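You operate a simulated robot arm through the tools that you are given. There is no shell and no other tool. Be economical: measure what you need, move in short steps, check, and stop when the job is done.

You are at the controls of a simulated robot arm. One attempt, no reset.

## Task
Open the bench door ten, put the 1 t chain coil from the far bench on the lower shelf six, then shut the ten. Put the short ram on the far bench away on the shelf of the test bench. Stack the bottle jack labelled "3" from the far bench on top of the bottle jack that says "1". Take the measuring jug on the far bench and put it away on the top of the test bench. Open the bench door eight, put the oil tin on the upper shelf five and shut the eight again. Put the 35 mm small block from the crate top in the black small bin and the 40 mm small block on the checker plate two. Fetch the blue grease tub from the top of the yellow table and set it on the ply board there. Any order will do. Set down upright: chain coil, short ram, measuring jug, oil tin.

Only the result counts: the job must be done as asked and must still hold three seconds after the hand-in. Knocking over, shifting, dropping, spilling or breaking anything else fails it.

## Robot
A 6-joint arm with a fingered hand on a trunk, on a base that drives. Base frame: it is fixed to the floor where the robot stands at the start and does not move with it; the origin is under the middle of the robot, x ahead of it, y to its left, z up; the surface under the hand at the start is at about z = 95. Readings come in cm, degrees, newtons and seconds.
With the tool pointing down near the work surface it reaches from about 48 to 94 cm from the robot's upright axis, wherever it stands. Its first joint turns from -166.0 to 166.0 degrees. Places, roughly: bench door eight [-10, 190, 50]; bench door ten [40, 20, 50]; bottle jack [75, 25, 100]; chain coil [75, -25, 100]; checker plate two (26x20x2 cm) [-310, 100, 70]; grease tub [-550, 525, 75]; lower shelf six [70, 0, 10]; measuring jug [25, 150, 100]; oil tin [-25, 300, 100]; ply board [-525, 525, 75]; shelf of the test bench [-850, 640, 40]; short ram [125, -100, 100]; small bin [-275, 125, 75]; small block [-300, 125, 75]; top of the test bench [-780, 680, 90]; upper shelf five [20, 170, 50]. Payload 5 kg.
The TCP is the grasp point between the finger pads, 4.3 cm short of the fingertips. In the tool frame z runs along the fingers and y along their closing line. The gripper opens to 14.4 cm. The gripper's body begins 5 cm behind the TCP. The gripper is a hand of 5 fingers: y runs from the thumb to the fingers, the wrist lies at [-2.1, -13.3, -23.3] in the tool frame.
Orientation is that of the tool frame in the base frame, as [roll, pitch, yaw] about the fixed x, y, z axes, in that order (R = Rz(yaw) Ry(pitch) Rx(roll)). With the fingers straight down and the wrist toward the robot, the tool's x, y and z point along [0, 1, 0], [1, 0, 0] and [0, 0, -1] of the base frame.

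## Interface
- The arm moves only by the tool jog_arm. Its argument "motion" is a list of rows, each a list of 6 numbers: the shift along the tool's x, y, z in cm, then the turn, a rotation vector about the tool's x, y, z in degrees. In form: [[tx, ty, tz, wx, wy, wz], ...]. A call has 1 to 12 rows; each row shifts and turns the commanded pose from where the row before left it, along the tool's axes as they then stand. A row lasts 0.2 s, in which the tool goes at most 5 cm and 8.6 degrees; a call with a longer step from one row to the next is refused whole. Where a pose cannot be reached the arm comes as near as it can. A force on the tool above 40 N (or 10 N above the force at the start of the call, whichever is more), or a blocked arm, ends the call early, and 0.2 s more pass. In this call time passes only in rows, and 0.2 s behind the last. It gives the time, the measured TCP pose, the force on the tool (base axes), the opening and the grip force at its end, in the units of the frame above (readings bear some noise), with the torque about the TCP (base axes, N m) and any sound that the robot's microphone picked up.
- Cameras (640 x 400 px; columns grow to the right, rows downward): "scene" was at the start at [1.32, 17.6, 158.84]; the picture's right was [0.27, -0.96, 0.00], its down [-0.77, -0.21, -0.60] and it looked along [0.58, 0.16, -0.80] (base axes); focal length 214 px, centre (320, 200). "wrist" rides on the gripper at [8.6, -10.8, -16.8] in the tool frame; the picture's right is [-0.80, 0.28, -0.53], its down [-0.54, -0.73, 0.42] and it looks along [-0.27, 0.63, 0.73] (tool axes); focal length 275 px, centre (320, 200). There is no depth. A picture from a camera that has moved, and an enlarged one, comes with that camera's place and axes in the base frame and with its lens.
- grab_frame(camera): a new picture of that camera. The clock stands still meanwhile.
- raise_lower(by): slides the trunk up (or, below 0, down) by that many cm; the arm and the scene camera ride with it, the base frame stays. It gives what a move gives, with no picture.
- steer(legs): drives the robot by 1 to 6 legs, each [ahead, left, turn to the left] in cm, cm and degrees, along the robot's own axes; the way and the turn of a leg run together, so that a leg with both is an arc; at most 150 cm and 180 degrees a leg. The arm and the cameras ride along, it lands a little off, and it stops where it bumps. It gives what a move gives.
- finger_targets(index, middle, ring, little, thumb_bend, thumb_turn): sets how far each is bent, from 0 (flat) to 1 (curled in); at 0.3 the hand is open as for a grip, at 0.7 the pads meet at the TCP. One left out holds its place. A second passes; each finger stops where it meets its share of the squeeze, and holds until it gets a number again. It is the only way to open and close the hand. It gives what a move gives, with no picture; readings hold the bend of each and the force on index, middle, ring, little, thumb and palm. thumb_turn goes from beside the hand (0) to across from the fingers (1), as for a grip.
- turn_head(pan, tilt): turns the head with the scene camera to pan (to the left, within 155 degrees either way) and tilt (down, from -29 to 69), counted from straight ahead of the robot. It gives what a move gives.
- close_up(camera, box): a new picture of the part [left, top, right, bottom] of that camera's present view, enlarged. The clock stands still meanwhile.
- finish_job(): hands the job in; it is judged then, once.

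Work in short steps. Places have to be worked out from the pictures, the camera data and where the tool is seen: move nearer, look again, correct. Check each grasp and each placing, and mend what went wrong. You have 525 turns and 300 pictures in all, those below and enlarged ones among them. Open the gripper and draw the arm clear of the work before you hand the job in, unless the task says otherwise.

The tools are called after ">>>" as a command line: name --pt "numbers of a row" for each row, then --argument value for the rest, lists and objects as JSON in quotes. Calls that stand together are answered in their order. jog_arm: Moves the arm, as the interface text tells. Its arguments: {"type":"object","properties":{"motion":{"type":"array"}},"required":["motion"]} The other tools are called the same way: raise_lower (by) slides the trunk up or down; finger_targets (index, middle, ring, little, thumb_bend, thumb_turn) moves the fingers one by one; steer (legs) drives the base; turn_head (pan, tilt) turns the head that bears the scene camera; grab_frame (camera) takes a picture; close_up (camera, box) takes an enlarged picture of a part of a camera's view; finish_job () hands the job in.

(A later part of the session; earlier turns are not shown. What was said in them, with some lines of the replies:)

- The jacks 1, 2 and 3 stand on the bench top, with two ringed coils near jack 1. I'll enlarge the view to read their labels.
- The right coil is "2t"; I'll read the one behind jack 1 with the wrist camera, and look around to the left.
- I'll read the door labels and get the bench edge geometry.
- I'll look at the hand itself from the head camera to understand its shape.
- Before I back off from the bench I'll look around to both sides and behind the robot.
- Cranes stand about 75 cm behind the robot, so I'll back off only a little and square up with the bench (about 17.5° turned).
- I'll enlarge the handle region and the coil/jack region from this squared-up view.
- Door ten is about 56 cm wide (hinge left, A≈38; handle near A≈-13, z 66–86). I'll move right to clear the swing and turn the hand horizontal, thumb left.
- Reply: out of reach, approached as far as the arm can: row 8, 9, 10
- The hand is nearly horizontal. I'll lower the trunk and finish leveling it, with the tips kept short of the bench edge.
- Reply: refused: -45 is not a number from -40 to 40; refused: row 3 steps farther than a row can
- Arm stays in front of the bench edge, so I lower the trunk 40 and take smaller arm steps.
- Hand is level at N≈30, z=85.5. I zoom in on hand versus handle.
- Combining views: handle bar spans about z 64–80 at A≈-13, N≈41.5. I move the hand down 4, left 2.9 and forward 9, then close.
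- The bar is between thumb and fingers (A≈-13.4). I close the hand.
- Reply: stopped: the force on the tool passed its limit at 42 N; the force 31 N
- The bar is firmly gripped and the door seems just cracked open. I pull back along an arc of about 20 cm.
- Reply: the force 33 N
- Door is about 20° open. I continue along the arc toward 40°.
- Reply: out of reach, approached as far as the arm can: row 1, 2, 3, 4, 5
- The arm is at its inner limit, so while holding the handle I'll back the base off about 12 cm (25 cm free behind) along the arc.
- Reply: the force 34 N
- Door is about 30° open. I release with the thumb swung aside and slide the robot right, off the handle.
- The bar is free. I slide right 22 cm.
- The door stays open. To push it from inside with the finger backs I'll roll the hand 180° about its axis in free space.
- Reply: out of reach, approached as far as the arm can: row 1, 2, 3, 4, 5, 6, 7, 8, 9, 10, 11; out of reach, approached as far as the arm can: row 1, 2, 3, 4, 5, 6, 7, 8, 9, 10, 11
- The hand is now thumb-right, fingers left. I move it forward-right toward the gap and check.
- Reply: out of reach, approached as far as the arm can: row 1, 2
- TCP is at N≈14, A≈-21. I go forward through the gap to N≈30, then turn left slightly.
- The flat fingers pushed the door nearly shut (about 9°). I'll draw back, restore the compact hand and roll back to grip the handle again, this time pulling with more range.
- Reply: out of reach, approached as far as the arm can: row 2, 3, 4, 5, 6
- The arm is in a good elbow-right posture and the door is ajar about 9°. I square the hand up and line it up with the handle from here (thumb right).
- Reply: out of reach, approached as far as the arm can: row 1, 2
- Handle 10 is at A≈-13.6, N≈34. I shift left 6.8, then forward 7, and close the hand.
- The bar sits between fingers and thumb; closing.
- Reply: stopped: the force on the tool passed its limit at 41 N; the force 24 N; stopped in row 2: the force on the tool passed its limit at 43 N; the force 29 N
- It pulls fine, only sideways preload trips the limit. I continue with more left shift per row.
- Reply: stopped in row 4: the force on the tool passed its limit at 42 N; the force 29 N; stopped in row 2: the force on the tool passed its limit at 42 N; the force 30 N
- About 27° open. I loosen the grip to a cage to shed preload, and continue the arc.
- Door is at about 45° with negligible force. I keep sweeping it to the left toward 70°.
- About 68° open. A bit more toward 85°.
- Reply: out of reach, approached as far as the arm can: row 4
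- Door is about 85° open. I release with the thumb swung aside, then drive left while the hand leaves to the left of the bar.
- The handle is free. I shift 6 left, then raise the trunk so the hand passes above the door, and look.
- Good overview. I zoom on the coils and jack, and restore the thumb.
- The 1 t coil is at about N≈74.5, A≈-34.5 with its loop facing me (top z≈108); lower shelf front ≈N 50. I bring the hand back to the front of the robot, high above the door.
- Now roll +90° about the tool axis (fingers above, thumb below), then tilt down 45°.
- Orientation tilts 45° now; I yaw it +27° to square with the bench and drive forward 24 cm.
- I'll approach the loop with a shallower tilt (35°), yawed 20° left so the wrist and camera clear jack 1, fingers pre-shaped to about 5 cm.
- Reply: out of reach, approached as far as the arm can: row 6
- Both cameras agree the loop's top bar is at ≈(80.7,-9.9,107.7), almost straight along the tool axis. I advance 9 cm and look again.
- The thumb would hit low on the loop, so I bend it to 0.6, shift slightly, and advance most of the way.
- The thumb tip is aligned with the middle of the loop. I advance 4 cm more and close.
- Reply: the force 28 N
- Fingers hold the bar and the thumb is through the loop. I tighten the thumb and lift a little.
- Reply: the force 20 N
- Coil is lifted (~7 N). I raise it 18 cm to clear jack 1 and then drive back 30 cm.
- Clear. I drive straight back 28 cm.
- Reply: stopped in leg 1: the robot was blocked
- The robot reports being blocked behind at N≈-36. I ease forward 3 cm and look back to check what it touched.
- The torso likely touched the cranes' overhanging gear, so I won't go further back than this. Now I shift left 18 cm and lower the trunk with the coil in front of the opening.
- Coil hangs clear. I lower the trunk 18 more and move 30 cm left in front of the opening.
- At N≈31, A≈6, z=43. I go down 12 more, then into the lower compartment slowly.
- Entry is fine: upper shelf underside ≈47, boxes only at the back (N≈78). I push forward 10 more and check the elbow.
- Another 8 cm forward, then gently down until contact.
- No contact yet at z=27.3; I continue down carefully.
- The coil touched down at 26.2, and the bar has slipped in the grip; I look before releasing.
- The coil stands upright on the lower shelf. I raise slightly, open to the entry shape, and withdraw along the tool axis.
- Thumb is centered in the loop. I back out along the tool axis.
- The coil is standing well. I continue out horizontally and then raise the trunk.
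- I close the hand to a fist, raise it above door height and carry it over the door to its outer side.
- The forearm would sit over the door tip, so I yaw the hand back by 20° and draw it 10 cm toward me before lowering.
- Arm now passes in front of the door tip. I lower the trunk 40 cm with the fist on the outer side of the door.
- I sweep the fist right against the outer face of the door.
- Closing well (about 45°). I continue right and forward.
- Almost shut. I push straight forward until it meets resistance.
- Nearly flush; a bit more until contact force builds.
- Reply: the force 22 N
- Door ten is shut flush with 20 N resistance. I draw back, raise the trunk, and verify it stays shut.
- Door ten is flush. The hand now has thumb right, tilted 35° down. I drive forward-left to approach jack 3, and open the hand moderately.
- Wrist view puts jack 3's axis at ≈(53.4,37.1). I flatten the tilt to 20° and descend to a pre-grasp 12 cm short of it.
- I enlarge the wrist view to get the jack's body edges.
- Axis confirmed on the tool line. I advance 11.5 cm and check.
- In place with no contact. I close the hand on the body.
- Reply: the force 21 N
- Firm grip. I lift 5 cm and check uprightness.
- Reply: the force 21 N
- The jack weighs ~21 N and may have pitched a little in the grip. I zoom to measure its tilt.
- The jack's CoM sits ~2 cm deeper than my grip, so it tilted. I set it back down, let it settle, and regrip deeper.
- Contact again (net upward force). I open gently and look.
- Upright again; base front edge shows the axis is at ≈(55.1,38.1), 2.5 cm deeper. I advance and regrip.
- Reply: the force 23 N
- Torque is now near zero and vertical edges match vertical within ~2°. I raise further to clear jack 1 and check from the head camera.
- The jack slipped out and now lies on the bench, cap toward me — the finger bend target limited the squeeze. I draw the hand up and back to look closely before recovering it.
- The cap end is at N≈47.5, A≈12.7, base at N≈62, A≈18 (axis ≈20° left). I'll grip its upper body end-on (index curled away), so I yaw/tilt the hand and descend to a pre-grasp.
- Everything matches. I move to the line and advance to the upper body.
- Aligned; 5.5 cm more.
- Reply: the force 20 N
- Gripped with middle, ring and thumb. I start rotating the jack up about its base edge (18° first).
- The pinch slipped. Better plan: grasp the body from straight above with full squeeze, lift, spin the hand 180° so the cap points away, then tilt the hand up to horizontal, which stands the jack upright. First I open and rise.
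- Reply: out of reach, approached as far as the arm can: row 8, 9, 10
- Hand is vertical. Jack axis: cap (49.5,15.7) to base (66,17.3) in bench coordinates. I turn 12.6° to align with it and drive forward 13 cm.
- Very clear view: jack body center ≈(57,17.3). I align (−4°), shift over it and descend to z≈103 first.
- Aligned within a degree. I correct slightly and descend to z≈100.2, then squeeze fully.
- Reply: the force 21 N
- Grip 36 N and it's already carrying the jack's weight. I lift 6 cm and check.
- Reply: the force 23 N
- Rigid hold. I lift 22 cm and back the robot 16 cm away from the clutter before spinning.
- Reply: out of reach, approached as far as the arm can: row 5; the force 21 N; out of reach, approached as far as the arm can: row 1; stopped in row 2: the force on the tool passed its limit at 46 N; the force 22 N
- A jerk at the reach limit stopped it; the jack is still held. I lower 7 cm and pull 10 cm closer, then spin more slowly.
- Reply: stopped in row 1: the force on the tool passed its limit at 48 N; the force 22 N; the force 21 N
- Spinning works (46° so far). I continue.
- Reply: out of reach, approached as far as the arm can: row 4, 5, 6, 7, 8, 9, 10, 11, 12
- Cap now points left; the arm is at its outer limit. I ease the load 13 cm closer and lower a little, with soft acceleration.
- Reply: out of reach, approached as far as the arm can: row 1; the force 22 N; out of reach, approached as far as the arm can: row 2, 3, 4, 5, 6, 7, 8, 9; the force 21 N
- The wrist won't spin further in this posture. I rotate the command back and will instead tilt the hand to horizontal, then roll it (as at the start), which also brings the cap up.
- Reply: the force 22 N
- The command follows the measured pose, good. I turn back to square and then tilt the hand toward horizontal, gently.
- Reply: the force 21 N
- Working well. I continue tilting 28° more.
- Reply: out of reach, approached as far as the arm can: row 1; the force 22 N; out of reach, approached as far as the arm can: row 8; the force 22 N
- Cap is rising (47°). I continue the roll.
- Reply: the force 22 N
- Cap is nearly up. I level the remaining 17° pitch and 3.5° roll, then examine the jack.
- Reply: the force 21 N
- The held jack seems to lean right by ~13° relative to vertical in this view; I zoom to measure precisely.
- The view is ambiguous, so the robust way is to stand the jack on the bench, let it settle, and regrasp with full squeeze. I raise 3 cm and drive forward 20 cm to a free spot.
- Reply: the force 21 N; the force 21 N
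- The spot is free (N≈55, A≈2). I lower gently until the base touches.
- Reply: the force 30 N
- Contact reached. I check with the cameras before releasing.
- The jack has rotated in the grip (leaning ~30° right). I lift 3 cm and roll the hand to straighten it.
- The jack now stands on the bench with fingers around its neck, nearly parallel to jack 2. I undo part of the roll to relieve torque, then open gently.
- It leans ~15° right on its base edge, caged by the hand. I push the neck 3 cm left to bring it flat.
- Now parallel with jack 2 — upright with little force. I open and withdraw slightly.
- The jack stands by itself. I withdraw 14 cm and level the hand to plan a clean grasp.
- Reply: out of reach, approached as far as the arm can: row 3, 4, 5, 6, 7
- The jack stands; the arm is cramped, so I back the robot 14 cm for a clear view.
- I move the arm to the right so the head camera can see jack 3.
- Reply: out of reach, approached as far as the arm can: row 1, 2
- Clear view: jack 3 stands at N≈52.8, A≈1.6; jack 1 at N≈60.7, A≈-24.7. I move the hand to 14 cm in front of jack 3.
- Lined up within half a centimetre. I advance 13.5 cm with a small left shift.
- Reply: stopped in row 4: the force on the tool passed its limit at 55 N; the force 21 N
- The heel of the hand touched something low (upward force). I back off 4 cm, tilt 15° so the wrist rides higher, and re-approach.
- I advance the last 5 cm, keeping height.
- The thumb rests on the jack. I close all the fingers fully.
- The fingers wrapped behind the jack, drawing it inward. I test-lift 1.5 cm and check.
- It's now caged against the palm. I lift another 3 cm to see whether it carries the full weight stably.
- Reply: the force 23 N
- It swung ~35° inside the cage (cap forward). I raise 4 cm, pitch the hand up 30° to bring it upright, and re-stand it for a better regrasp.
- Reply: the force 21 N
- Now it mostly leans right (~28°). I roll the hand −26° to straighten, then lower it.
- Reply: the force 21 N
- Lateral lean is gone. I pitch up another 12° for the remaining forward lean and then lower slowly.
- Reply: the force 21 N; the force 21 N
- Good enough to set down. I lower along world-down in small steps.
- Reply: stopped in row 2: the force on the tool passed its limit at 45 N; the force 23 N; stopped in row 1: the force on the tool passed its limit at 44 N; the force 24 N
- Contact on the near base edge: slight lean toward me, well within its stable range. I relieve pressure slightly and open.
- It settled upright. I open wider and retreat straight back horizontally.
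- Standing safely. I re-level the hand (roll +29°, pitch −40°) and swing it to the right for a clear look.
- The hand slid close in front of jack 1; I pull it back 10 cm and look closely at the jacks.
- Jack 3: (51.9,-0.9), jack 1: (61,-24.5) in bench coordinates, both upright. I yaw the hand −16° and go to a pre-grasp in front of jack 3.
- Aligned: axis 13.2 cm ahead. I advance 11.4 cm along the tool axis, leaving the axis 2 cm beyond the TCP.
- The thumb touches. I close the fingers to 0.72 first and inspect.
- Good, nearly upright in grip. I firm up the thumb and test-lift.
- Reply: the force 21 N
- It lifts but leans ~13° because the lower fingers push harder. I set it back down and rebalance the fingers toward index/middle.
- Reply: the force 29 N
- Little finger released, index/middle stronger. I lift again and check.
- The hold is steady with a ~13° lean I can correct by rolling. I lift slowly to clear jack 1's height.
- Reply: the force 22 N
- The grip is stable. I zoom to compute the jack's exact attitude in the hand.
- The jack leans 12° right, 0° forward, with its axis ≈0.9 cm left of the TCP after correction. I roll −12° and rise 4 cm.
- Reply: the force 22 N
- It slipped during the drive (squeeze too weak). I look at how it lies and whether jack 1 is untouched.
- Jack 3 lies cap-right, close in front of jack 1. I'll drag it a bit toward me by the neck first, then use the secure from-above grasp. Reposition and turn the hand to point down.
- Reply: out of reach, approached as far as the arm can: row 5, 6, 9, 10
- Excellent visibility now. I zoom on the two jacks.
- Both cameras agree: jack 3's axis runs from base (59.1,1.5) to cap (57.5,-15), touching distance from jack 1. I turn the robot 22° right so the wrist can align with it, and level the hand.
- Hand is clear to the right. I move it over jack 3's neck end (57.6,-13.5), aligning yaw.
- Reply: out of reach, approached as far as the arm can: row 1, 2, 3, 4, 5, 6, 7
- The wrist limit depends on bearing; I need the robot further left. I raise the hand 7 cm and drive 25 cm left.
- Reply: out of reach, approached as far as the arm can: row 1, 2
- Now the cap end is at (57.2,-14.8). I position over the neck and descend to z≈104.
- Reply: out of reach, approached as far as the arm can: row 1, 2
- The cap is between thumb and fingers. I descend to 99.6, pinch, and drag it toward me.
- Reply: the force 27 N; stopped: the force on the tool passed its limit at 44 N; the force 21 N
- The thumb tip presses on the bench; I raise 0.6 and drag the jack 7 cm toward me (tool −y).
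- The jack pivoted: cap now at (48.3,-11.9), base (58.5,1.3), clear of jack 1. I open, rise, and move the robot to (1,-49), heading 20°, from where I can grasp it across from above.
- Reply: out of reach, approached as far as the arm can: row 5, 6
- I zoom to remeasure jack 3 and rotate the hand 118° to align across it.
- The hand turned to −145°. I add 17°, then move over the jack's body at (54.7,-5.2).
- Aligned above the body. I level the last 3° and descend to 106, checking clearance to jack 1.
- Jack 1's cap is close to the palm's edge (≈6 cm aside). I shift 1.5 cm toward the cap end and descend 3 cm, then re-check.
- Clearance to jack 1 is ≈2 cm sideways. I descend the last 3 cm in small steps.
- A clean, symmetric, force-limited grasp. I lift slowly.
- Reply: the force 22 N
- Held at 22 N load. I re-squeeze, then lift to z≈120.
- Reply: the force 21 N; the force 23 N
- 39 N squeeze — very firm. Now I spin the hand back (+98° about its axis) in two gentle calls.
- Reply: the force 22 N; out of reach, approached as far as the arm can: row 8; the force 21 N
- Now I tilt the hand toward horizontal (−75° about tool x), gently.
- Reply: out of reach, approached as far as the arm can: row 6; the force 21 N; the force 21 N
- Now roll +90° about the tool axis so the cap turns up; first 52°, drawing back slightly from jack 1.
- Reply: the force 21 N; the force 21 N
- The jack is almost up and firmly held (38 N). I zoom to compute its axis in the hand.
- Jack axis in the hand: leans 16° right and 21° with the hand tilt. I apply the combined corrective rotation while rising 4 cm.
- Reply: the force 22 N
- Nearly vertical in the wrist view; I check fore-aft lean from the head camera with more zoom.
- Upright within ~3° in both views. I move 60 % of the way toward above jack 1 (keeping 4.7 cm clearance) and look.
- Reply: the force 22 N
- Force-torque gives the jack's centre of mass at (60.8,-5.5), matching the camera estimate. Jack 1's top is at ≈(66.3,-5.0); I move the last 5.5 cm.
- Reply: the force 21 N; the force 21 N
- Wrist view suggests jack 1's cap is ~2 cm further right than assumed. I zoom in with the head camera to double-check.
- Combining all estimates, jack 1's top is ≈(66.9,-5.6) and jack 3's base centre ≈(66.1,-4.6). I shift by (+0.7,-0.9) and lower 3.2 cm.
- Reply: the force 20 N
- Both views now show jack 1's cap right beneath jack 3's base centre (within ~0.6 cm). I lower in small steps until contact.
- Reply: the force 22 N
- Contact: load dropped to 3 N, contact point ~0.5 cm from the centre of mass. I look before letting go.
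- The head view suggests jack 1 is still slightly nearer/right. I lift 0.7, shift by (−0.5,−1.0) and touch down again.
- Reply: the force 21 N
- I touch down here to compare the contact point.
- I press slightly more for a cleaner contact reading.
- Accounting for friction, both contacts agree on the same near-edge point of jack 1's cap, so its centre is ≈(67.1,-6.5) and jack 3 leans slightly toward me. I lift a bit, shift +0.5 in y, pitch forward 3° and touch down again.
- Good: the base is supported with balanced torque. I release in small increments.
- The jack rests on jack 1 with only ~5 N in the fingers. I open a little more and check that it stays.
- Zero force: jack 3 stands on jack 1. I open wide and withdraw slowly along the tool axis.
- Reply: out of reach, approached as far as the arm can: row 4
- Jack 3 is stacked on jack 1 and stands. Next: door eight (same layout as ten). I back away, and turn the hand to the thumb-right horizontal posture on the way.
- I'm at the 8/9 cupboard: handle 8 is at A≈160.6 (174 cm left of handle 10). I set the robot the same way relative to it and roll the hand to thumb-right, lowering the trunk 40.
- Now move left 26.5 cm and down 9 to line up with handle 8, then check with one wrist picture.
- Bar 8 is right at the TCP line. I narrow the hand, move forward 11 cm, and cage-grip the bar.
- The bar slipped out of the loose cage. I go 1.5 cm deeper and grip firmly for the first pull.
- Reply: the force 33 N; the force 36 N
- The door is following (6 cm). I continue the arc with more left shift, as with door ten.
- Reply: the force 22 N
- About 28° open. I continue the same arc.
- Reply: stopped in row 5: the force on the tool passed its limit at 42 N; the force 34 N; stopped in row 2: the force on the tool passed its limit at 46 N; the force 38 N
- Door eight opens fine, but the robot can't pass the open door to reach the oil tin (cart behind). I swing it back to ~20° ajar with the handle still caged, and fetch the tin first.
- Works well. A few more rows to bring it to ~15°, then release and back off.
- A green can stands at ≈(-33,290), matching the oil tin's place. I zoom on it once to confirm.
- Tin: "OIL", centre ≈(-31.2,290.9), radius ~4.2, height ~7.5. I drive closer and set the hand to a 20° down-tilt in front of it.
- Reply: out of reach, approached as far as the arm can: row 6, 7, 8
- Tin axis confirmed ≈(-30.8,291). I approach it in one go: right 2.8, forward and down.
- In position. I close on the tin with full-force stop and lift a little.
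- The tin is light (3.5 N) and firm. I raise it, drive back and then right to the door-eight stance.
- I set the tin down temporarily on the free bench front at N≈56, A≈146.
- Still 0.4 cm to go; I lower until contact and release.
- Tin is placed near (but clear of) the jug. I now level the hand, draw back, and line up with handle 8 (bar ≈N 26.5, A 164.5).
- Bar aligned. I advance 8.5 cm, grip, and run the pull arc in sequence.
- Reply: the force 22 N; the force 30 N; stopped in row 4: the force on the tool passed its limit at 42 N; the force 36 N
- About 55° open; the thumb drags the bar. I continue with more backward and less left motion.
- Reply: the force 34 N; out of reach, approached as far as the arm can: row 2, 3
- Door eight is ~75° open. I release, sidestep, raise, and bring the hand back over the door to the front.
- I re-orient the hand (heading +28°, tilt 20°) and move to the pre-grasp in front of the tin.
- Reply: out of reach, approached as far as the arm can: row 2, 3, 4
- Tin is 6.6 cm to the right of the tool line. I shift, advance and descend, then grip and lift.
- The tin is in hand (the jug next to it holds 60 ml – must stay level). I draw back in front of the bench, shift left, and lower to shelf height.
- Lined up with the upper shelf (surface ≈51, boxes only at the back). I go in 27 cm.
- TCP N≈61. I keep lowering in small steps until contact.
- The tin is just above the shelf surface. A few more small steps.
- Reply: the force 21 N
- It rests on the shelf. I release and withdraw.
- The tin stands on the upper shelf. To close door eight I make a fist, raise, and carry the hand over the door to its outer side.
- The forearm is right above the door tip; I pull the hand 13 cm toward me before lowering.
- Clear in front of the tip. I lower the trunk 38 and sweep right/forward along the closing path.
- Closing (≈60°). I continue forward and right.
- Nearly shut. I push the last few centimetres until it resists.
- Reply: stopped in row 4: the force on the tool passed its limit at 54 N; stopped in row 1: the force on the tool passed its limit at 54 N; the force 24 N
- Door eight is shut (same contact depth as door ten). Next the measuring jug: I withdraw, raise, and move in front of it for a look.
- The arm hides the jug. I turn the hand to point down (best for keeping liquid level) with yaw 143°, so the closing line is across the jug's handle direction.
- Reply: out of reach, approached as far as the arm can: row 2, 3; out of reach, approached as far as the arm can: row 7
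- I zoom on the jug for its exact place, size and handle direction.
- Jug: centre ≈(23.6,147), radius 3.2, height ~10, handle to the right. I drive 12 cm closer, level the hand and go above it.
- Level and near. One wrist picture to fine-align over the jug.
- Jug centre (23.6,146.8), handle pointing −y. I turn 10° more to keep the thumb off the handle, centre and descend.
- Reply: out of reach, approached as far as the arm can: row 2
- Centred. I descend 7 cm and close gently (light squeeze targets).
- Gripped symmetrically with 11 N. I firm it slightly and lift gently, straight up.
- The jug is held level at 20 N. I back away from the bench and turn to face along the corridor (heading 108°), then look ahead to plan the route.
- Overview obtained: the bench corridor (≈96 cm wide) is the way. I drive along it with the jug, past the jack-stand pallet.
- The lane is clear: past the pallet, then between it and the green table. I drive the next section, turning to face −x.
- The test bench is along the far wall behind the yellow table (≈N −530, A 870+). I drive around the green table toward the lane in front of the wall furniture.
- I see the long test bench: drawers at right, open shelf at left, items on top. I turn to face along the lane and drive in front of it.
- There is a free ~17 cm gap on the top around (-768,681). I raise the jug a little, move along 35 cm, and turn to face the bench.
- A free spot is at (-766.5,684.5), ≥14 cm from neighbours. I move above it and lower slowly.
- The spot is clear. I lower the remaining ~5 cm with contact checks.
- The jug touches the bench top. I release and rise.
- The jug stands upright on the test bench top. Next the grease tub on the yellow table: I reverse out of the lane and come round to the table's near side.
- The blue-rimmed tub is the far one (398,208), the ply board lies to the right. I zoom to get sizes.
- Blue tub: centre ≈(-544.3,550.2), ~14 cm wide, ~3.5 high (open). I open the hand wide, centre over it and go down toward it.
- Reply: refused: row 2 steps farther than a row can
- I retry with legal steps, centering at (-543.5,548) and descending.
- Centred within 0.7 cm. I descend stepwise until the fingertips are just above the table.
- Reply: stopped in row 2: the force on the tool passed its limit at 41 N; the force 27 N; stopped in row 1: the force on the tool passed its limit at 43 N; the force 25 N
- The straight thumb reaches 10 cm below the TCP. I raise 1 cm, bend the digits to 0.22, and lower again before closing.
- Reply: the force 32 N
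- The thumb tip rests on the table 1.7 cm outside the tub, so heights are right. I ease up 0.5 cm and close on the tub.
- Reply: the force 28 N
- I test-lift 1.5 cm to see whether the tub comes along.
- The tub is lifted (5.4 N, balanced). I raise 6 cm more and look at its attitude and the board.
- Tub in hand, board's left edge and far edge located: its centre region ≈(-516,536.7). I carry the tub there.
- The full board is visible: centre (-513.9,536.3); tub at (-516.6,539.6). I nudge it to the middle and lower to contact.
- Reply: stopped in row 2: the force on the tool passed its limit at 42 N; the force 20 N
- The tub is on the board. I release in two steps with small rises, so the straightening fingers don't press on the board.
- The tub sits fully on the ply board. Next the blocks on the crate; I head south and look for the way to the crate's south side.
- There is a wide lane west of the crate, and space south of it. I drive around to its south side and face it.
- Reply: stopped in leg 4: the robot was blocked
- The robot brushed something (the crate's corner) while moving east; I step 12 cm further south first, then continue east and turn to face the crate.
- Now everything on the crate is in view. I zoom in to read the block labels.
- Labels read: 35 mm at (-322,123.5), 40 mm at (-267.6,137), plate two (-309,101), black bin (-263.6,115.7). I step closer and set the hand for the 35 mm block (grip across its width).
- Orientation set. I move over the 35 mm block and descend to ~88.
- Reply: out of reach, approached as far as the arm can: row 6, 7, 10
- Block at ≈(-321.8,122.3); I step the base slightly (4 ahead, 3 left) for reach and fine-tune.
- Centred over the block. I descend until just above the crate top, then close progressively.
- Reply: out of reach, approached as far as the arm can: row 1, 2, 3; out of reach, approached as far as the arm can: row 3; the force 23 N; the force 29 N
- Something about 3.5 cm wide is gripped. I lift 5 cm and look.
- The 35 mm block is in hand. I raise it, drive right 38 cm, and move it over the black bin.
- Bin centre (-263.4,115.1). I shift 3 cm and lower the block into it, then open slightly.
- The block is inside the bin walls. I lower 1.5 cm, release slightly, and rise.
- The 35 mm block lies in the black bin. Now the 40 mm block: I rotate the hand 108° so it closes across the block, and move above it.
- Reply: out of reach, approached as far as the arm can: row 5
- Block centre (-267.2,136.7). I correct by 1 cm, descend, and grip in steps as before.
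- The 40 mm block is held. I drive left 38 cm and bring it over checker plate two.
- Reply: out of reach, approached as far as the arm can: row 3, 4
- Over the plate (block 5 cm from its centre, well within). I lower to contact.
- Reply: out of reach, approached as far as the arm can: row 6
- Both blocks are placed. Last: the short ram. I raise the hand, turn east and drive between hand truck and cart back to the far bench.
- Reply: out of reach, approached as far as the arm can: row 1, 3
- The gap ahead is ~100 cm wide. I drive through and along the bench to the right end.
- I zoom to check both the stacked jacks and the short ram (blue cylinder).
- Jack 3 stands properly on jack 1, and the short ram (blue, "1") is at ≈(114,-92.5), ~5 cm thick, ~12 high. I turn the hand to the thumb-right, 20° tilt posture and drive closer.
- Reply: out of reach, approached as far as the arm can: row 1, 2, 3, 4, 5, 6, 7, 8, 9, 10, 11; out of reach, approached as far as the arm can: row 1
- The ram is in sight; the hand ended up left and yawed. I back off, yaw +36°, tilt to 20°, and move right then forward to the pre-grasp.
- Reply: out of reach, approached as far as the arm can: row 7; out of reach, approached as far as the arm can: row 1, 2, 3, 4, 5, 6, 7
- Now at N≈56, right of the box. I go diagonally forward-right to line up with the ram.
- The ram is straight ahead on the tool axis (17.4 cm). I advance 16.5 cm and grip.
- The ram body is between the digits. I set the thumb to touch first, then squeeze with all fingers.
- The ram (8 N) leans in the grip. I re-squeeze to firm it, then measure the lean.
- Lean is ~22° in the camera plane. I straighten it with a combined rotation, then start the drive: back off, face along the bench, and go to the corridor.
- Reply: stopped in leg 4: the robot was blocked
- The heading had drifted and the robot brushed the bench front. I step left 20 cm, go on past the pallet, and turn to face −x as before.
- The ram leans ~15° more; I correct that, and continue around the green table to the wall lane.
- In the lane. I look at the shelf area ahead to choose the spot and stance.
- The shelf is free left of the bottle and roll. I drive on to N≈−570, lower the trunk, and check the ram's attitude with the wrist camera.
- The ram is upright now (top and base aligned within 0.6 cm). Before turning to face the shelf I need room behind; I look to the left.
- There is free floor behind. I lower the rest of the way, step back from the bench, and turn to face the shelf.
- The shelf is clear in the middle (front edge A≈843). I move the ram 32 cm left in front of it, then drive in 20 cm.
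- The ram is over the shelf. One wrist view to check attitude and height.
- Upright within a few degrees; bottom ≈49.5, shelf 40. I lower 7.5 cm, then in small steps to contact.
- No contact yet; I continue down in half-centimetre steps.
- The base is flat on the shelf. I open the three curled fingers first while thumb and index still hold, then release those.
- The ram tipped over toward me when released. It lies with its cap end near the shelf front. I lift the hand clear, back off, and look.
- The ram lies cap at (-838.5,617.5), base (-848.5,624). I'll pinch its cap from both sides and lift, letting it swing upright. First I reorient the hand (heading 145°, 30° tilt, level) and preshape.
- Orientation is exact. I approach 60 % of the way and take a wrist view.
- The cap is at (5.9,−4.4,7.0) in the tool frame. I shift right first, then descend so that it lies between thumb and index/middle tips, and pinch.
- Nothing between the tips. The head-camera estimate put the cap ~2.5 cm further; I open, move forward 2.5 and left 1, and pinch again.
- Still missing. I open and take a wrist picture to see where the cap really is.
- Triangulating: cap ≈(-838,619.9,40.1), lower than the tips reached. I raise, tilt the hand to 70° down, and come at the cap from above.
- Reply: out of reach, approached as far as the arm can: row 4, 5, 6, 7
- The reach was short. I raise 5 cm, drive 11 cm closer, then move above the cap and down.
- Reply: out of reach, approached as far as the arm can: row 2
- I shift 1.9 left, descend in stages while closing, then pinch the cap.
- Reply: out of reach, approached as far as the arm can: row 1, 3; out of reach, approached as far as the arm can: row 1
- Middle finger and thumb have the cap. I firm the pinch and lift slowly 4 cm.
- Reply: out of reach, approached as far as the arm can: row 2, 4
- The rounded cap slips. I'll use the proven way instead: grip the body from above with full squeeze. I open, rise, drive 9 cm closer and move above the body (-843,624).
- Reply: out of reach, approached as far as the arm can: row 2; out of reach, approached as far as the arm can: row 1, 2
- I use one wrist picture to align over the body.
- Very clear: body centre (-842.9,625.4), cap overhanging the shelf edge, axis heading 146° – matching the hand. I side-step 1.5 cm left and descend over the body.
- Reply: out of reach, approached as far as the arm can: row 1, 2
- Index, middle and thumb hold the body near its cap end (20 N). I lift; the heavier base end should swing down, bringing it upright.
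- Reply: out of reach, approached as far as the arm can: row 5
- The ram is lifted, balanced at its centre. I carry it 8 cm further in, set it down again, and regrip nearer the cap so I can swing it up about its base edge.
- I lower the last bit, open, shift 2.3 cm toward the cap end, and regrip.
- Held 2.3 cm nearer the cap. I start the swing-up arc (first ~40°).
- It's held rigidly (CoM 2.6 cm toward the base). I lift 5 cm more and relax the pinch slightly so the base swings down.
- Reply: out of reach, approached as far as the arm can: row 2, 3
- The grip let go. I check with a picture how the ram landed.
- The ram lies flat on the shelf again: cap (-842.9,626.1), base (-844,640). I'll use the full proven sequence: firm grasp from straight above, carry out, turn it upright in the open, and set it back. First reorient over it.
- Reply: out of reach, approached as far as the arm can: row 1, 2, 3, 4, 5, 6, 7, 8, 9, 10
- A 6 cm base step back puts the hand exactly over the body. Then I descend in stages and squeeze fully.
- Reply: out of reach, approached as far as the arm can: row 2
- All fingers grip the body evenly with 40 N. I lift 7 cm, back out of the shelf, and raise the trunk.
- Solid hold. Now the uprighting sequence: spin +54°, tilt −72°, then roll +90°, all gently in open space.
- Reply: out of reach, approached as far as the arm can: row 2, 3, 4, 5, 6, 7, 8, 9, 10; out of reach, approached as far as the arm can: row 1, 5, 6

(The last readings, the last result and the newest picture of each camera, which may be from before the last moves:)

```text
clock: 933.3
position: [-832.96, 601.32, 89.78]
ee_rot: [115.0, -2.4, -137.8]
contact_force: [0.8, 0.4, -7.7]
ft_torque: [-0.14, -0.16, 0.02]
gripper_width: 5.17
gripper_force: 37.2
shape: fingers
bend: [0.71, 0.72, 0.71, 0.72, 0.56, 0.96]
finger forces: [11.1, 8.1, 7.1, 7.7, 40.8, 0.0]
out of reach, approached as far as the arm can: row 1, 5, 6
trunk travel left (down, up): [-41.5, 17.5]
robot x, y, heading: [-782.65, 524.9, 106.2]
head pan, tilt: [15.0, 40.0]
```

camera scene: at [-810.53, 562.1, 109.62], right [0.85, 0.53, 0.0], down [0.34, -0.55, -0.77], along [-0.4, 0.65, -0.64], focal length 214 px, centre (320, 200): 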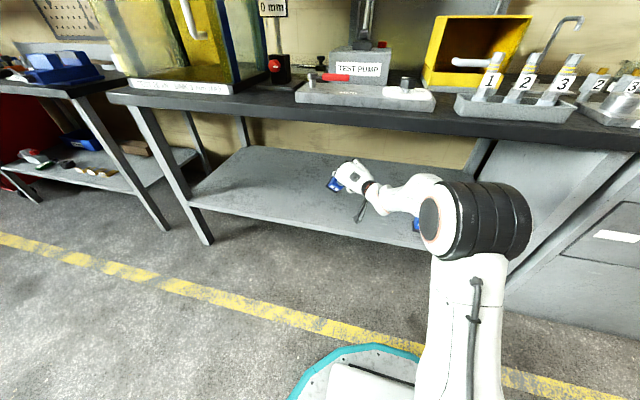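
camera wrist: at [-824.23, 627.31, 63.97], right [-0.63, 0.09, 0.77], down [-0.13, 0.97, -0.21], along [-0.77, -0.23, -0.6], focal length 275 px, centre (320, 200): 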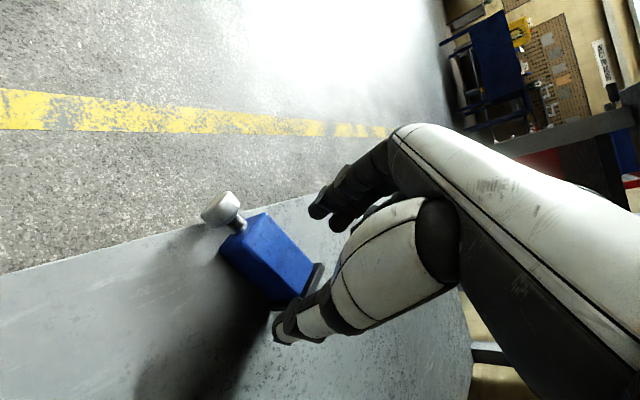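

Tilted to 25° below horizontal. Now the +90° roll to bring the cap up.

>>> jog_arm --pt "0 0 0 0 0 2" --pt "0 0 0 0 0 4" --pt "0 0 0 0 0 6" --pt "0 0 0 0 0 6" --pt "0 0 0 0 0 6" --pt "0 0 0 0 0 6" --pt "0 0 0 0 0 6" --pt "0 0 0 0 0 6" --pt "0 0 0 0 0 6" --pt "0 0 0 0 0 4" --pt "0 0 0 0 0 2"

>>> jog_arm --pt "0 0 0 0 0 2" --pt "0 0 0 0 0 4" --pt "0 0 0 0 0 6" --pt "0 0 0 0 0 6" --pt "0 0 0 0 0 6" --pt "0 0 0 0 0 6" --pt "0 0 0 0 0 4" --pt "0 0 0 0 0 2"

```text
clock: 935.7
position: [-833.24, 601.36, 89.87]
ee_rot: [130.4, -49.2, -169.3]
contact_force: [-0.1, -0.1, -8.5]
ft_torque: [-0.11, -0.27, -0.02]
gripper_width: 5.17
gripper_force: 38.1
shape: fingers
bend: [0.71, 0.72, 0.71, 0.72, 0.56, 0.96]
finger forces: [12.1, 9.0, 7.9, 8.4, 39.4, 0.1]
trunk travel left (down, up): [-41.5, 17.5]
robot x, y, heading: [-782.69, 525.06, 106.2]
head pan, tilt: [15.0, 40.0]
```

```text
clock: 937.5
position: [-833.22, 601.34, 89.91]
ee_rot: [-174.4, -64.6, 127.3]
contact_force: [0.4, -0.3, -8.1]
ft_torque: [-0.1, -0.31, 0.02]
gripper_width: 5.18
gripper_force: 39.0
shape: fingers
bend: [0.71, 0.72, 0.71, 0.72, 0.56, 0.96]
finger forces: [13.5, 9.7, 8.3, 8.6, 38.1, 0.0]
trunk travel left (down, up): [-41.5, 17.5]
robot x, y, heading: [-782.71, 525.35, 106.4]
head pan, tilt: [15.0, 40.0]
```

Nearly there. I pitch up 17° more and use my last picture to measure the ram's lean in the hand.

>>> jog_arm --pt "0 0 0 0 2.5 0" --pt "0 0 0 0 5 0" --pt "0 0 0 0 5.5 0" --pt "0 0 0 0 4 0"

>>> grab_frame --camera "wrist"

```text
clock: 938.5
position: [-833.15, 601.26, 89.92]
ee_rot: [-164.6, -81.6, 117.1]
contact_force: [0.8, -0.7, -8.0]
ft_torque: [-0.16, -0.32, -0.01]
gripper_width: 5.15
gripper_force: 39.7
shape: fingers
bend: [0.71, 0.72, 0.71, 0.72, 0.56, 0.96]
finger forces: [13.8, 10.0, 8.4, 8.6, 38.0, 0.0]
trunk travel left (down, up): [-41.5, 17.5]
robot x, y, heading: [-782.37, 524.75, 106.0]
head pan, tilt: [15.0, 40.0]
```

```text
0 pictures are left
camera wrist: at [-830.51, 582.84, 101.16], right [0.62, -0.3, -0.72], down [-0.78, -0.25, -0.57], along [-0.01, 0.92, -0.39], focal length 275 px, centre (320, 200)
```

wrist: 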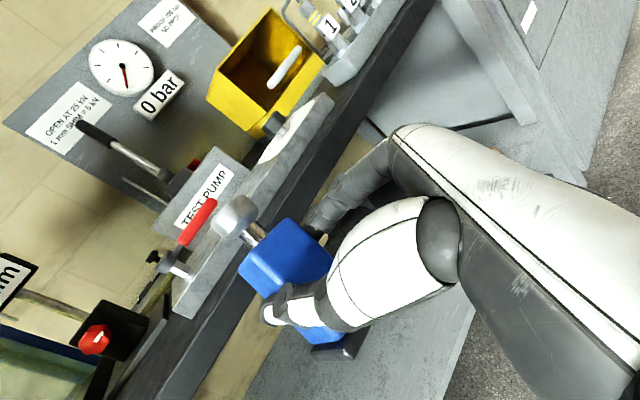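

Measured: it leans right ~20° and a little back relative to vertical. I correct that, lower the trunk, and drive back in over the shelf.

>>> jog_arm --pt "0 0 0 -0.3 0.8 -2.5" --pt "0 0 0 -0.6 1.5 -5" --pt "0 0 0 -0.7 1.7 -5.5" --pt "0 0 0 -0.6 1.5 -5" --pt "0 0 0 -0.3 0.7 -2.5"

>>> raise_lower --by -39

>>> steer --legs '[[34, 0, 0]]'

```text
clock: 939.7
position: [-833.19, 601.34, 89.88]
ee_rot: [95.4, -71.6, -144.1]
contact_force: [0.4, -0.2, -8.0]
ft_torque: [-0.13, -0.3, 0.0]
gripper_width: 5.2
gripper_force: 38.5
shape: fingers
bend: [0.71, 0.72, 0.71, 0.72, 0.56, 0.96]
finger forces: [12.8, 9.4, 8.1, 8.3, 38.9, 0.0]
trunk travel left (down, up): [-41.5, 17.5]
robot x, y, heading: [-782.93, 525.03, 106.0]
head pan, tilt: [15.0, 40.0]
```

```text
clock: 943.5
position: [-833.12, 601.32, 50.93]
ee_rot: [95.2, -71.6, -144.1]
contact_force: [-0.3, -0.3, -7.0]
ft_torque: [-0.13, -0.27, 0.04]
gripper_width: 5.21
gripper_force: 39.0
shape: fingers
bend: [0.71, 0.72, 0.71, 0.72, 0.56, 0.96]
finger forces: [13.0, 9.5, 8.1, 8.3, 38.9, 0.0]
trunk travel left (down, up): [-2.5, 56.5]
robot x, y, heading: [-782.55, 524.98, 106.2]
head pan, tilt: [15.0, 40.0]
```

```text
clock: 945.7
position: [-842.43, 633.65, 50.97]
ee_rot: [95.6, -71.7, -144.4]
contact_force: [0.0, 1.0, -8.6]
ft_torque: [-0.17, -0.35, 0.0]
gripper_width: 5.2
gripper_force: 38.9
shape: fingers
bend: [0.71, 0.72, 0.71, 0.72, 0.56, 0.96]
finger forces: [12.8, 9.6, 8.1, 8.3, 38.9, 0.1]
trunk travel left (down, up): [-2.5, 56.5]
robot x, y, heading: [-792.07, 557.36, 106.2]
head pan, tilt: [15.0, 40.0]
```

Over the shelf. I lower gently to contact.

>>> jog_arm --pt "-0.5 -0.16 0 0 0 0" --pt "-1.0 -0.33 0.03 0 0 0" --pt "-1.2 -0.4 0.04 0 0 0" --pt "-1.0 -0.33 0.03 0 0 0" --pt "-0.6 -0.2 0.02 0 0 0"

>>> jog_arm --pt "-0.35 -0.12 0 0 0 0" --pt "-0.35 -0.12 0 0 0 0"

>>> jog_arm --pt "-0.35 -0.12 0 0 0 0" --pt "-0.35 -0.12 0 0 0 0"

```text
clock: 946.9
position: [-842.45, 633.81, 46.5]
ee_rot: [95.2, -71.6, -144.0]
contact_force: [0.4, 0.2, -8.2]
ft_torque: [-0.16, -0.29, 0.0]
gripper_width: 5.18
gripper_force: 39.0
shape: fingers
bend: [0.71, 0.72, 0.71, 0.72, 0.56, 0.96]
finger forces: [13.1, 9.5, 8.1, 8.3, 38.8, 0.0]
trunk travel left (down, up): [-2.5, 56.5]
robot x, y, heading: [-791.92, 557.14, 106.1]
head pan, tilt: [15.0, 40.0]
```

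```text
clock: 947.5
position: [-842.48, 633.73, 45.67]
ee_rot: [95.4, -71.6, -144.3]
contact_force: [0.6, 0.6, -6.6]
ft_torque: [-0.17, -0.3, 0.02]
gripper_width: 5.18
gripper_force: 38.7
shape: fingers
bend: [0.71, 0.72, 0.71, 0.72, 0.56, 0.96]
finger forces: [13.0, 9.5, 8.1, 8.3, 39.0, 0.0]
trunk travel left (down, up): [-2.5, 56.5]
robot x, y, heading: [-792.05, 557.17, 106.2]
head pan, tilt: [15.0, 40.0]
```

```text
clock: 948.1
position: [-842.48, 633.72, 44.89]
ee_rot: [95.5, -71.6, -144.3]
contact_force: [-0.2, -0.3, -7.7]
ft_torque: [-0.11, -0.34, 0.01]
gripper_width: 5.18
gripper_force: 38.2
shape: fingers
bend: [0.71, 0.72, 0.71, 0.72, 0.56, 0.96]
finger forces: [13.0, 9.4, 8.0, 8.3, 38.9, 0.1]
trunk travel left (down, up): [-2.5, 56.5]
robot x, y, heading: [-791.95, 557.45, 106.2]
head pan, tilt: [15.0, 40.0]
```

No contact yet; I keep lowering in small steps.

>>> jog_arm --pt "-0.35 -0.12 0 0 0 0" --pt "-0.3 -0.1 0 0 0 0"

>>> jog_arm --pt "-0.35 -0.12 0 0 0 0" --pt "-0.3 -0.1 0 0 0 0"

>>> jog_arm --pt "-0.3 -0.1 0 0 0 0"

```text
clock: 948.7
position: [-842.49, 633.56, 44.58]
ee_rot: [94.5, -71.5, -143.3]
contact_force: [0.9, 0.6, 5.8]
ft_torque: [-1.43, -1.3, 0.13]
gripper_width: 5.22
gripper_force: 45.4
shape: fingers
bend: [0.71, 0.72, 0.71, 0.72, 0.56, 0.96]
finger forces: [12.9, 9.5, 8.1, 8.3, 39.0, 13.5]
trunk travel left (down, up): [-2.5, 56.5]
robot x, y, heading: [-792.17, 557.5, 106.2]
head pan, tilt: [15.0, 40.0]
```

```text
clock: 949.3
position: [-842.58, 633.66, 44.53]
ee_rot: [93.0, -71.2, -142.1]
contact_force: [10.1, -13.5, 20.2]
ft_torque: [-3.96, -2.91, 0.05]
gripper_width: 5.22
gripper_force: 53.1
shape: fingers
bend: [0.71, 0.72, 0.71, 0.72, 0.56, 0.96]
finger forces: [13.2, 9.6, 8.0, 8.2, 39.0, 28.7]
trunk travel left (down, up): [-2.5, 56.5]
robot x, y, heading: [-792.3, 557.63, 106.4]
head pan, tilt: [15.0, 40.0]
stopped in row 2: the force on the tool passed its limit at 42 N (the readings are from after the stop); the commanded pose is now the measured one
```

```text
clock: 949.7
position: [-842.65, 633.74, 44.72]
ee_rot: [92.4, -71.0, -141.4]
contact_force: [9.6, -14.0, 18.9]
ft_torque: [-3.89, -2.85, 0.01]
gripper_width: 5.2
gripper_force: 52.4
shape: fingers
bend: [0.71, 0.72, 0.71, 0.72, 0.56, 0.96]
finger forces: [13.2, 9.5, 7.9, 8.2, 39.1, 26.7]
trunk travel left (down, up): [-2.5, 56.5]
robot x, y, heading: [-792.06, 557.14, 106.4]
head pan, tilt: [15.0, 40.0]
stopped in row 1: the force on the tool passed its limit at 42 N (the readings are from after the stop); the commanded pose is now the measured one
```

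The heel of the hand meets the shelf's front edge. I raise 1 cm, back out 8 cm so the heel hangs free in front, and lower again.

>>> jog_arm --pt "0.6 0.2 0 0 0 0" --pt "0.6 0.2 0 0 0 0"

>>> steer --legs '[[-8, 0, 0]]'

>>> jog_arm --pt "-0.6 -0.2 0 0 0 0" --pt "-0.5 -0.16 0 0 0 0" --pt "-0.3 -0.1 0 0 0 0"

>>> jog_arm --pt "-0.3 -0.1 0 0 0 0" --pt "-0.3 -0.1 0 0 0 0"

```text
clock: 950.3
position: [-842.46, 633.88, 45.29]
ee_rot: [93.3, -71.2, -142.3]
contact_force: [0.3, 0.0, -8.7]
ft_torque: [-0.15, -0.3, 0.0]
gripper_width: 5.18
gripper_force: 38.9
shape: fingers
bend: [0.71, 0.72, 0.71, 0.72, 0.56, 0.96]
finger forces: [13.1, 9.4, 8.0, 8.5, 39.0, 0.0]
trunk travel left (down, up): [-2.5, 56.5]
robot x, y, heading: [-791.81, 557.2, 106.2]
head pan, tilt: [15.0, 40.0]
```

```text
clock: 951.4
position: [-840.29, 626.38, 45.46]
ee_rot: [93.1, -71.1, -142.2]
contact_force: [-1.0, -0.6, -8.5]
ft_torque: [-0.15, -0.33, -0.01]
gripper_width: 5.18
gripper_force: 38.7
shape: fingers
bend: [0.71, 0.72, 0.71, 0.72, 0.56, 0.96]
finger forces: [13.0, 9.5, 8.0, 8.5, 39.1, 0.0]
trunk travel left (down, up): [-2.5, 56.5]
robot x, y, heading: [-789.99, 549.7, 106.1]
head pan, tilt: [15.0, 40.0]
```

```text
clock: 952.2
position: [-840.26, 626.13, 43.88]
ee_rot: [93.1, -71.2, -142.2]
contact_force: [-1.5, -1.0, -8.1]
ft_torque: [-0.1, -0.31, 0.02]
gripper_width: 5.21
gripper_force: 39.3
shape: fingers
bend: [0.71, 0.72, 0.71, 0.72, 0.56, 0.96]
finger forces: [13.1, 9.5, 8.0, 8.3, 39.0, 0.0]
trunk travel left (down, up): [-2.5, 56.5]
robot x, y, heading: [-789.53, 549.89, 106.2]
head pan, tilt: [15.0, 40.0]
```

```text
clock: 952.8
position: [-840.15, 626.37, 43.67]
ee_rot: [92.1, -71.3, -141.2]
contact_force: [4.2, -1.7, 3.2]
ft_torque: [-0.01, 0.26, 0.03]
gripper_width: 5.18
gripper_force: 37.1
shape: fingers
bend: [0.71, 0.72, 0.71, 0.72, 0.56, 0.96]
finger forces: [15.1, 9.6, 6.6, 6.3, 35.7, 0.1]
trunk travel left (down, up): [-2.5, 56.5]
robot x, y, heading: [-789.39, 549.74, 106.2]
head pan, tilt: [15.0, 40.0]
```

Object contact at the predicted height; the contact point says it leans slightly to the far-left corner. I lift a touch, correct by ~5°, and touch down again.

>>> jog_arm --pt "0.5 0.16 0 0 0 0" --pt "0 0 0 0 4 5" --pt "-0.35 -0.1 0 0 0 0"

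>>> jog_arm --pt "-0.25 -0.07 0 0 0 0" --pt "-0.2 -0.06 0 0 0 0"

```text
clock: 953.6
position: [-840.15, 626.35, 44.03]
ee_rot: [76.7, -75.4, -125.3]
contact_force: [18.3, -11.3, 24.4]
ft_torque: [-1.63, -4.18, -0.49]
gripper_width: 5.17
gripper_force: 55.3
shape: fingers
bend: [0.71, 0.72, 0.71, 0.72, 0.56, 0.96]
finger forces: [12.6, 9.3, 8.0, 42.4, 37.9, 0.0]
trunk travel left (down, up): [-2.5, 56.5]
robot x, y, heading: [-790.16, 549.98, 106.0]
head pan, tilt: [15.0, 40.0]
```

```text
clock: 954.0
position: [-840.1, 626.34, 44.12]
ee_rot: [76.5, -75.0, -125.3]
contact_force: [10.2, -13.7, 16.1]
ft_torque: [-1.66, -2.98, -0.82]
gripper_width: 5.18
gripper_force: 51.6
shape: fingers
bend: [0.71, 0.72, 0.71, 0.72, 0.56, 0.96]
finger forces: [12.5, 9.3, 7.9, 34.5, 38.1, 0.1]
trunk travel left (down, up): [-2.5, 56.5]
robot x, y, heading: [-789.77, 550.02, 105.9]
head pan, tilt: [15.0, 40.0]
stopped in row 1: the force on the tool passed its limit at 45 N (the readings are from after the stop); the commanded pose is now the measured one
```

The little finger now touches the shelf, so I undo that tilt; the earlier attitude (lean only a few degrees) is fine. I go back to it and set the base down.

>>> jog_arm --pt "0.8 0.2 0 0 0 0" --pt "0 0 0 0 -4 -5" --pt "-0.3 -0.1 0 0 0 0"

>>> jog_arm --pt "-0.3 -0.1 0 0 0 0" --pt "-0.25 -0.08 0 0 0 0"

```text
clock: 954.8
position: [-840.19, 626.33, 44.12]
ee_rot: [92.2, -70.8, -141.5]
contact_force: [-0.3, 0.7, -7.6]
ft_torque: [-0.15, -0.31, 0.0]
gripper_width: 5.21
gripper_force: 37.6
shape: fingers
bend: [0.71, 0.72, 0.71, 0.72, 0.56, 0.96]
finger forces: [12.6, 9.3, 7.8, 8.4, 38.1, 0.0]
trunk travel left (down, up): [-2.5, 56.5]
robot x, y, heading: [-789.7, 549.62, 106.0]
head pan, tilt: [15.0, 40.0]
```

```text
clock: 955.4
position: [-840.22, 626.39, 43.63]
ee_rot: [91.8, -70.7, -141.1]
contact_force: [0.5, 0.5, -4.4]
ft_torque: [-0.13, -0.12, 0.01]
gripper_width: 5.2
gripper_force: 37.9
shape: fingers
bend: [0.71, 0.72, 0.71, 0.72, 0.56, 0.96]
finger forces: [13.5, 9.4, 7.5, 7.5, 37.4, 0.1]
trunk travel left (down, up): [-2.5, 56.5]
robot x, y, heading: [-789.88, 549.85, 106.0]
head pan, tilt: [15.0, 40.0]
```

Touching. I lower 0.3 more so it carries its own weight, then release in small increments.

>>> jog_arm --pt "-0.3 -0.1 0 0 0 0"

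>>> finger_targets --index 0.67 --middle 0.68 --ring 0.67 --little 0.68 --thumb_bend 0.54

```text
clock: 955.8
position: [-840.21, 626.48, 43.64]
ee_rot: [91.4, -70.8, -140.6]
contact_force: [1.5, -1.7, 0.9]
ft_torque: [0.0, 0.25, 0.01]
gripper_width: 5.21
gripper_force: 37.0
shape: fingers
bend: [0.71, 0.72, 0.71, 0.72, 0.56, 0.96]
finger forces: [15.2, 9.5, 6.7, 6.4, 36.4, 0.0]
trunk travel left (down, up): [-2.5, 56.5]
robot x, y, heading: [-789.7, 549.87, 106.3]
head pan, tilt: [15.0, 40.0]
```

```text
clock: 956.8
position: [-840.06, 626.43, 43.61]
ee_rot: [91.6, -70.8, -140.9]
contact_force: [0.1, 1.1, 5.6]
ft_torque: [-0.14, 0.49, -0.02]
gripper_width: 5.6
gripper_force: 8.1
shape: fingers
bend: [0.63, 0.67, 0.67, 0.68, 0.51, 0.99]
finger forces: [6.5, 2.2, 0.0, 0.1, 8.4, 0.0]
trunk travel left (down, up): [-2.5, 56.5]
robot x, y, heading: [-789.75, 549.92, 106.0]
head pan, tilt: [15.0, 40.0]
```

It is settling onto its base. Another small opening step.

>>> finger_targets --index 0.6 --middle 0.63 --ring 0.63 --little 0.63 --thumb_bend 0.49

>>> finger_targets --index 0.57 --middle 0.6 --ring 0.6 --little 0.6 --thumb_bend 0.47

```text
clock: 957.8
position: [-840.12, 626.33, 43.33]
ee_rot: [91.4, -70.8, -140.5]
contact_force: [0.0, -0.8, -0.1]
ft_torque: [-0.13, -0.03, 0.0]
gripper_width: 6.49
gripper_force: 1.6
shape: fingers
bend: [0.59, 0.63, 0.63, 0.63, 0.48, 1.0]
finger forces: [0.9, 0.0, 0.0, 0.7, 1.5, 0.0]
trunk travel left (down, up): [-2.5, 56.5]
robot x, y, heading: [-790.03, 550.17, 106.0]
head pan, tilt: [15.0, 40.0]
```

```text
clock: 958.8
position: [-840.17, 626.43, 43.45]
ee_rot: [91.8, -70.8, -141.0]
contact_force: [-0.2, 0.6, 0.5]
ft_torque: [-0.01, -0.02, -0.01]
gripper_width: 7.23
gripper_force: 0.2
shape: fingers
bend: [0.56, 0.6, 0.6, 0.6, 0.47, 1.0]
finger forces: [0.0, 0.0, 0.0, 0.2, 0.0, 0.0]
trunk travel left (down, up): [-2.5, 56.5]
robot x, y, heading: [-789.88, 549.71, 106.1]
head pan, tilt: [15.0, 40.0]
```

Zero force on all digits. I probe gently by closing a little, to feel whether the body still stands between the fingers.

>>> finger_targets --index 0.63 --middle 0.66 --ring 0.66 --little 0.66 --thumb_bend 0.5

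```text
clock: 959.8
position: [-840.15, 626.47, 43.48]
ee_rot: [91.9, -70.8, -141.2]
contact_force: [0.9, 2.3, 0.8]
ft_torque: [-0.06, -0.02, -0.09]
gripper_width: 6.36
gripper_force: 3.9
shape: fingers
bend: [0.6, 0.65, 0.66, 0.66, 0.48, 1.0]
finger forces: [3.3, 1.6, 0.0, 0.6, 2.6, 0.0]
trunk travel left (down, up): [-2.5, 56.5]
robot x, y, heading: [-789.6, 549.69, 105.9]
head pan, tilt: [15.0, 40.0]
```

The body is standing between the fingers at full height. I open fully and withdraw straight back along the tool axis.

>>> finger_targets --index 0.5 --middle 0.5 --ring 0.5 --little 0.5 --thumb_bend 0.4

>>> finger_targets --index 0.35 --middle 0.35 --ring 0.35 --little 0.38 --thumb_bend 0.3

>>> jog_arm --pt "0 0 -1 0 0 0" --pt "0 0 -2 0 0 0" --pt "0 0 -2.5 0 0 0"

```text
clock: 960.8
position: [-840.11, 626.36, 43.39]
ee_rot: [91.7, -70.8, -140.8]
contact_force: [0.4, -0.6, 0.0]
ft_torque: [-0.01, 0.0, 0.02]
gripper_width: 9.56
gripper_force: 0.0
shape: fingers
bend: [0.5, 0.5, 0.5, 0.5, 0.4, 1.0]
finger forces: [0.0, 0.0, 0.0, 0.0, 0.0, 0.1]
trunk travel left (down, up): [-2.5, 56.5]
robot x, y, heading: [-789.71, 549.68, 106.1]
head pan, tilt: [15.0, 40.0]
```

```text
clock: 961.8
position: [-840.2, 626.47, 43.6]
ee_rot: [91.6, -70.8, -140.8]
contact_force: [-0.1, 0.5, -0.9]
ft_torque: [0.01, -0.01, 0.02]
gripper_width: 14.01
gripper_force: 0.1
shape: fingers
bend: [0.35, 0.35, 0.35, 0.38, 0.3, 1.0]
finger forces: [0.0, 0.0, 0.0, 0.0, 0.0, 0.1]
trunk travel left (down, up): [-2.5, 56.5]
robot x, y, heading: [-789.93, 549.77, 106.0]
head pan, tilt: [15.0, 40.0]
```

```text
clock: 962.6
position: [-836.58, 622.08, 43.47]
ee_rot: [91.9, -70.7, -141.1]
contact_force: [0.9, -0.7, 0.7]
ft_torque: [0.04, -0.01, -0.02]
gripper_width: 13.98
gripper_force: 0.0
shape: fingers
bend: [0.35, 0.35, 0.35, 0.38, 0.3, 1.0]
finger forces: [0.1, 0.1, 0.0, 0.0, 0.0, 0.1]
trunk travel left (down, up): [-2.5, 56.5]
robot x, y, heading: [-789.91, 549.76, 106.1]
head pan, tilt: [15.0, 40.0]
```

No contact during withdrawal. I pull the hand fully clear and back the robot away.

>>> jog_arm --pt "0 0 -3 0 0 0" --pt "0 0 -4 0 0 0"

>>> steer --legs '[[-22, 0, 0]]'

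```text
clock: 963.2
position: [-832.04, 617.19, 43.11]
ee_rot: [91.6, -70.8, -140.7]
contact_force: [0.7, 0.2, -0.8]
ft_torque: [0.03, 0.0, 0.02]
gripper_width: 13.99
gripper_force: 0.1
shape: fingers
bend: [0.35, 0.35, 0.35, 0.38, 0.3, 1.0]
finger forces: [0.0, 0.1, 0.0, 0.0, 0.0, 0.1]
trunk travel left (down, up): [-2.5, 56.5]
robot x, y, heading: [-789.93, 550.17, 106.0]
head pan, tilt: [15.0, 40.0]
```

```text
clock: 964.8
position: [-826.58, 596.07, 43.22]
ee_rot: [91.6, -70.7, -140.4]
contact_force: [1.3, -0.2, 0.0]
ft_torque: [-0.02, 0.0, -0.02]
gripper_width: 14.01
gripper_force: 0.0
shape: fingers
bend: [0.35, 0.35, 0.35, 0.38, 0.3, 1.0]
finger forces: [0.1, 0.1, 0.0, 0.1, 0.0, 0.0]
trunk travel left (down, up): [-2.5, 56.5]
robot x, y, heading: [-783.53, 529.03, 106.4]
head pan, tilt: [15.0, 40.0]
```

All items are placed, the hand is open and clear of the work. I hand in the job.

>>> finish_job

```text
The job is handed in.
```

I handed the job in with every item placed, but I could not confirm all of it by picture.

- **Short ram:** it is on the test bench shelf. I had no pictures left, so that it stands upright is judged only from the finger forces.
- **Dropped on the way:** the ram tipped over once and slipped once on the shelf. Jack "3" fell twice on the far bench before it was stacked.
- **Bumps while driving:** the base was blocked three times, probably by the crane gear, the crate's corner and the bench front. I saw nothing moved afterwards, but I did not check each one.

The chain coil, oil tin, jug, blocks, grease tub and stacked jack "3" were all seen in place. Door ten was seen flush, and door eight was judged shut from how it resisted the push.
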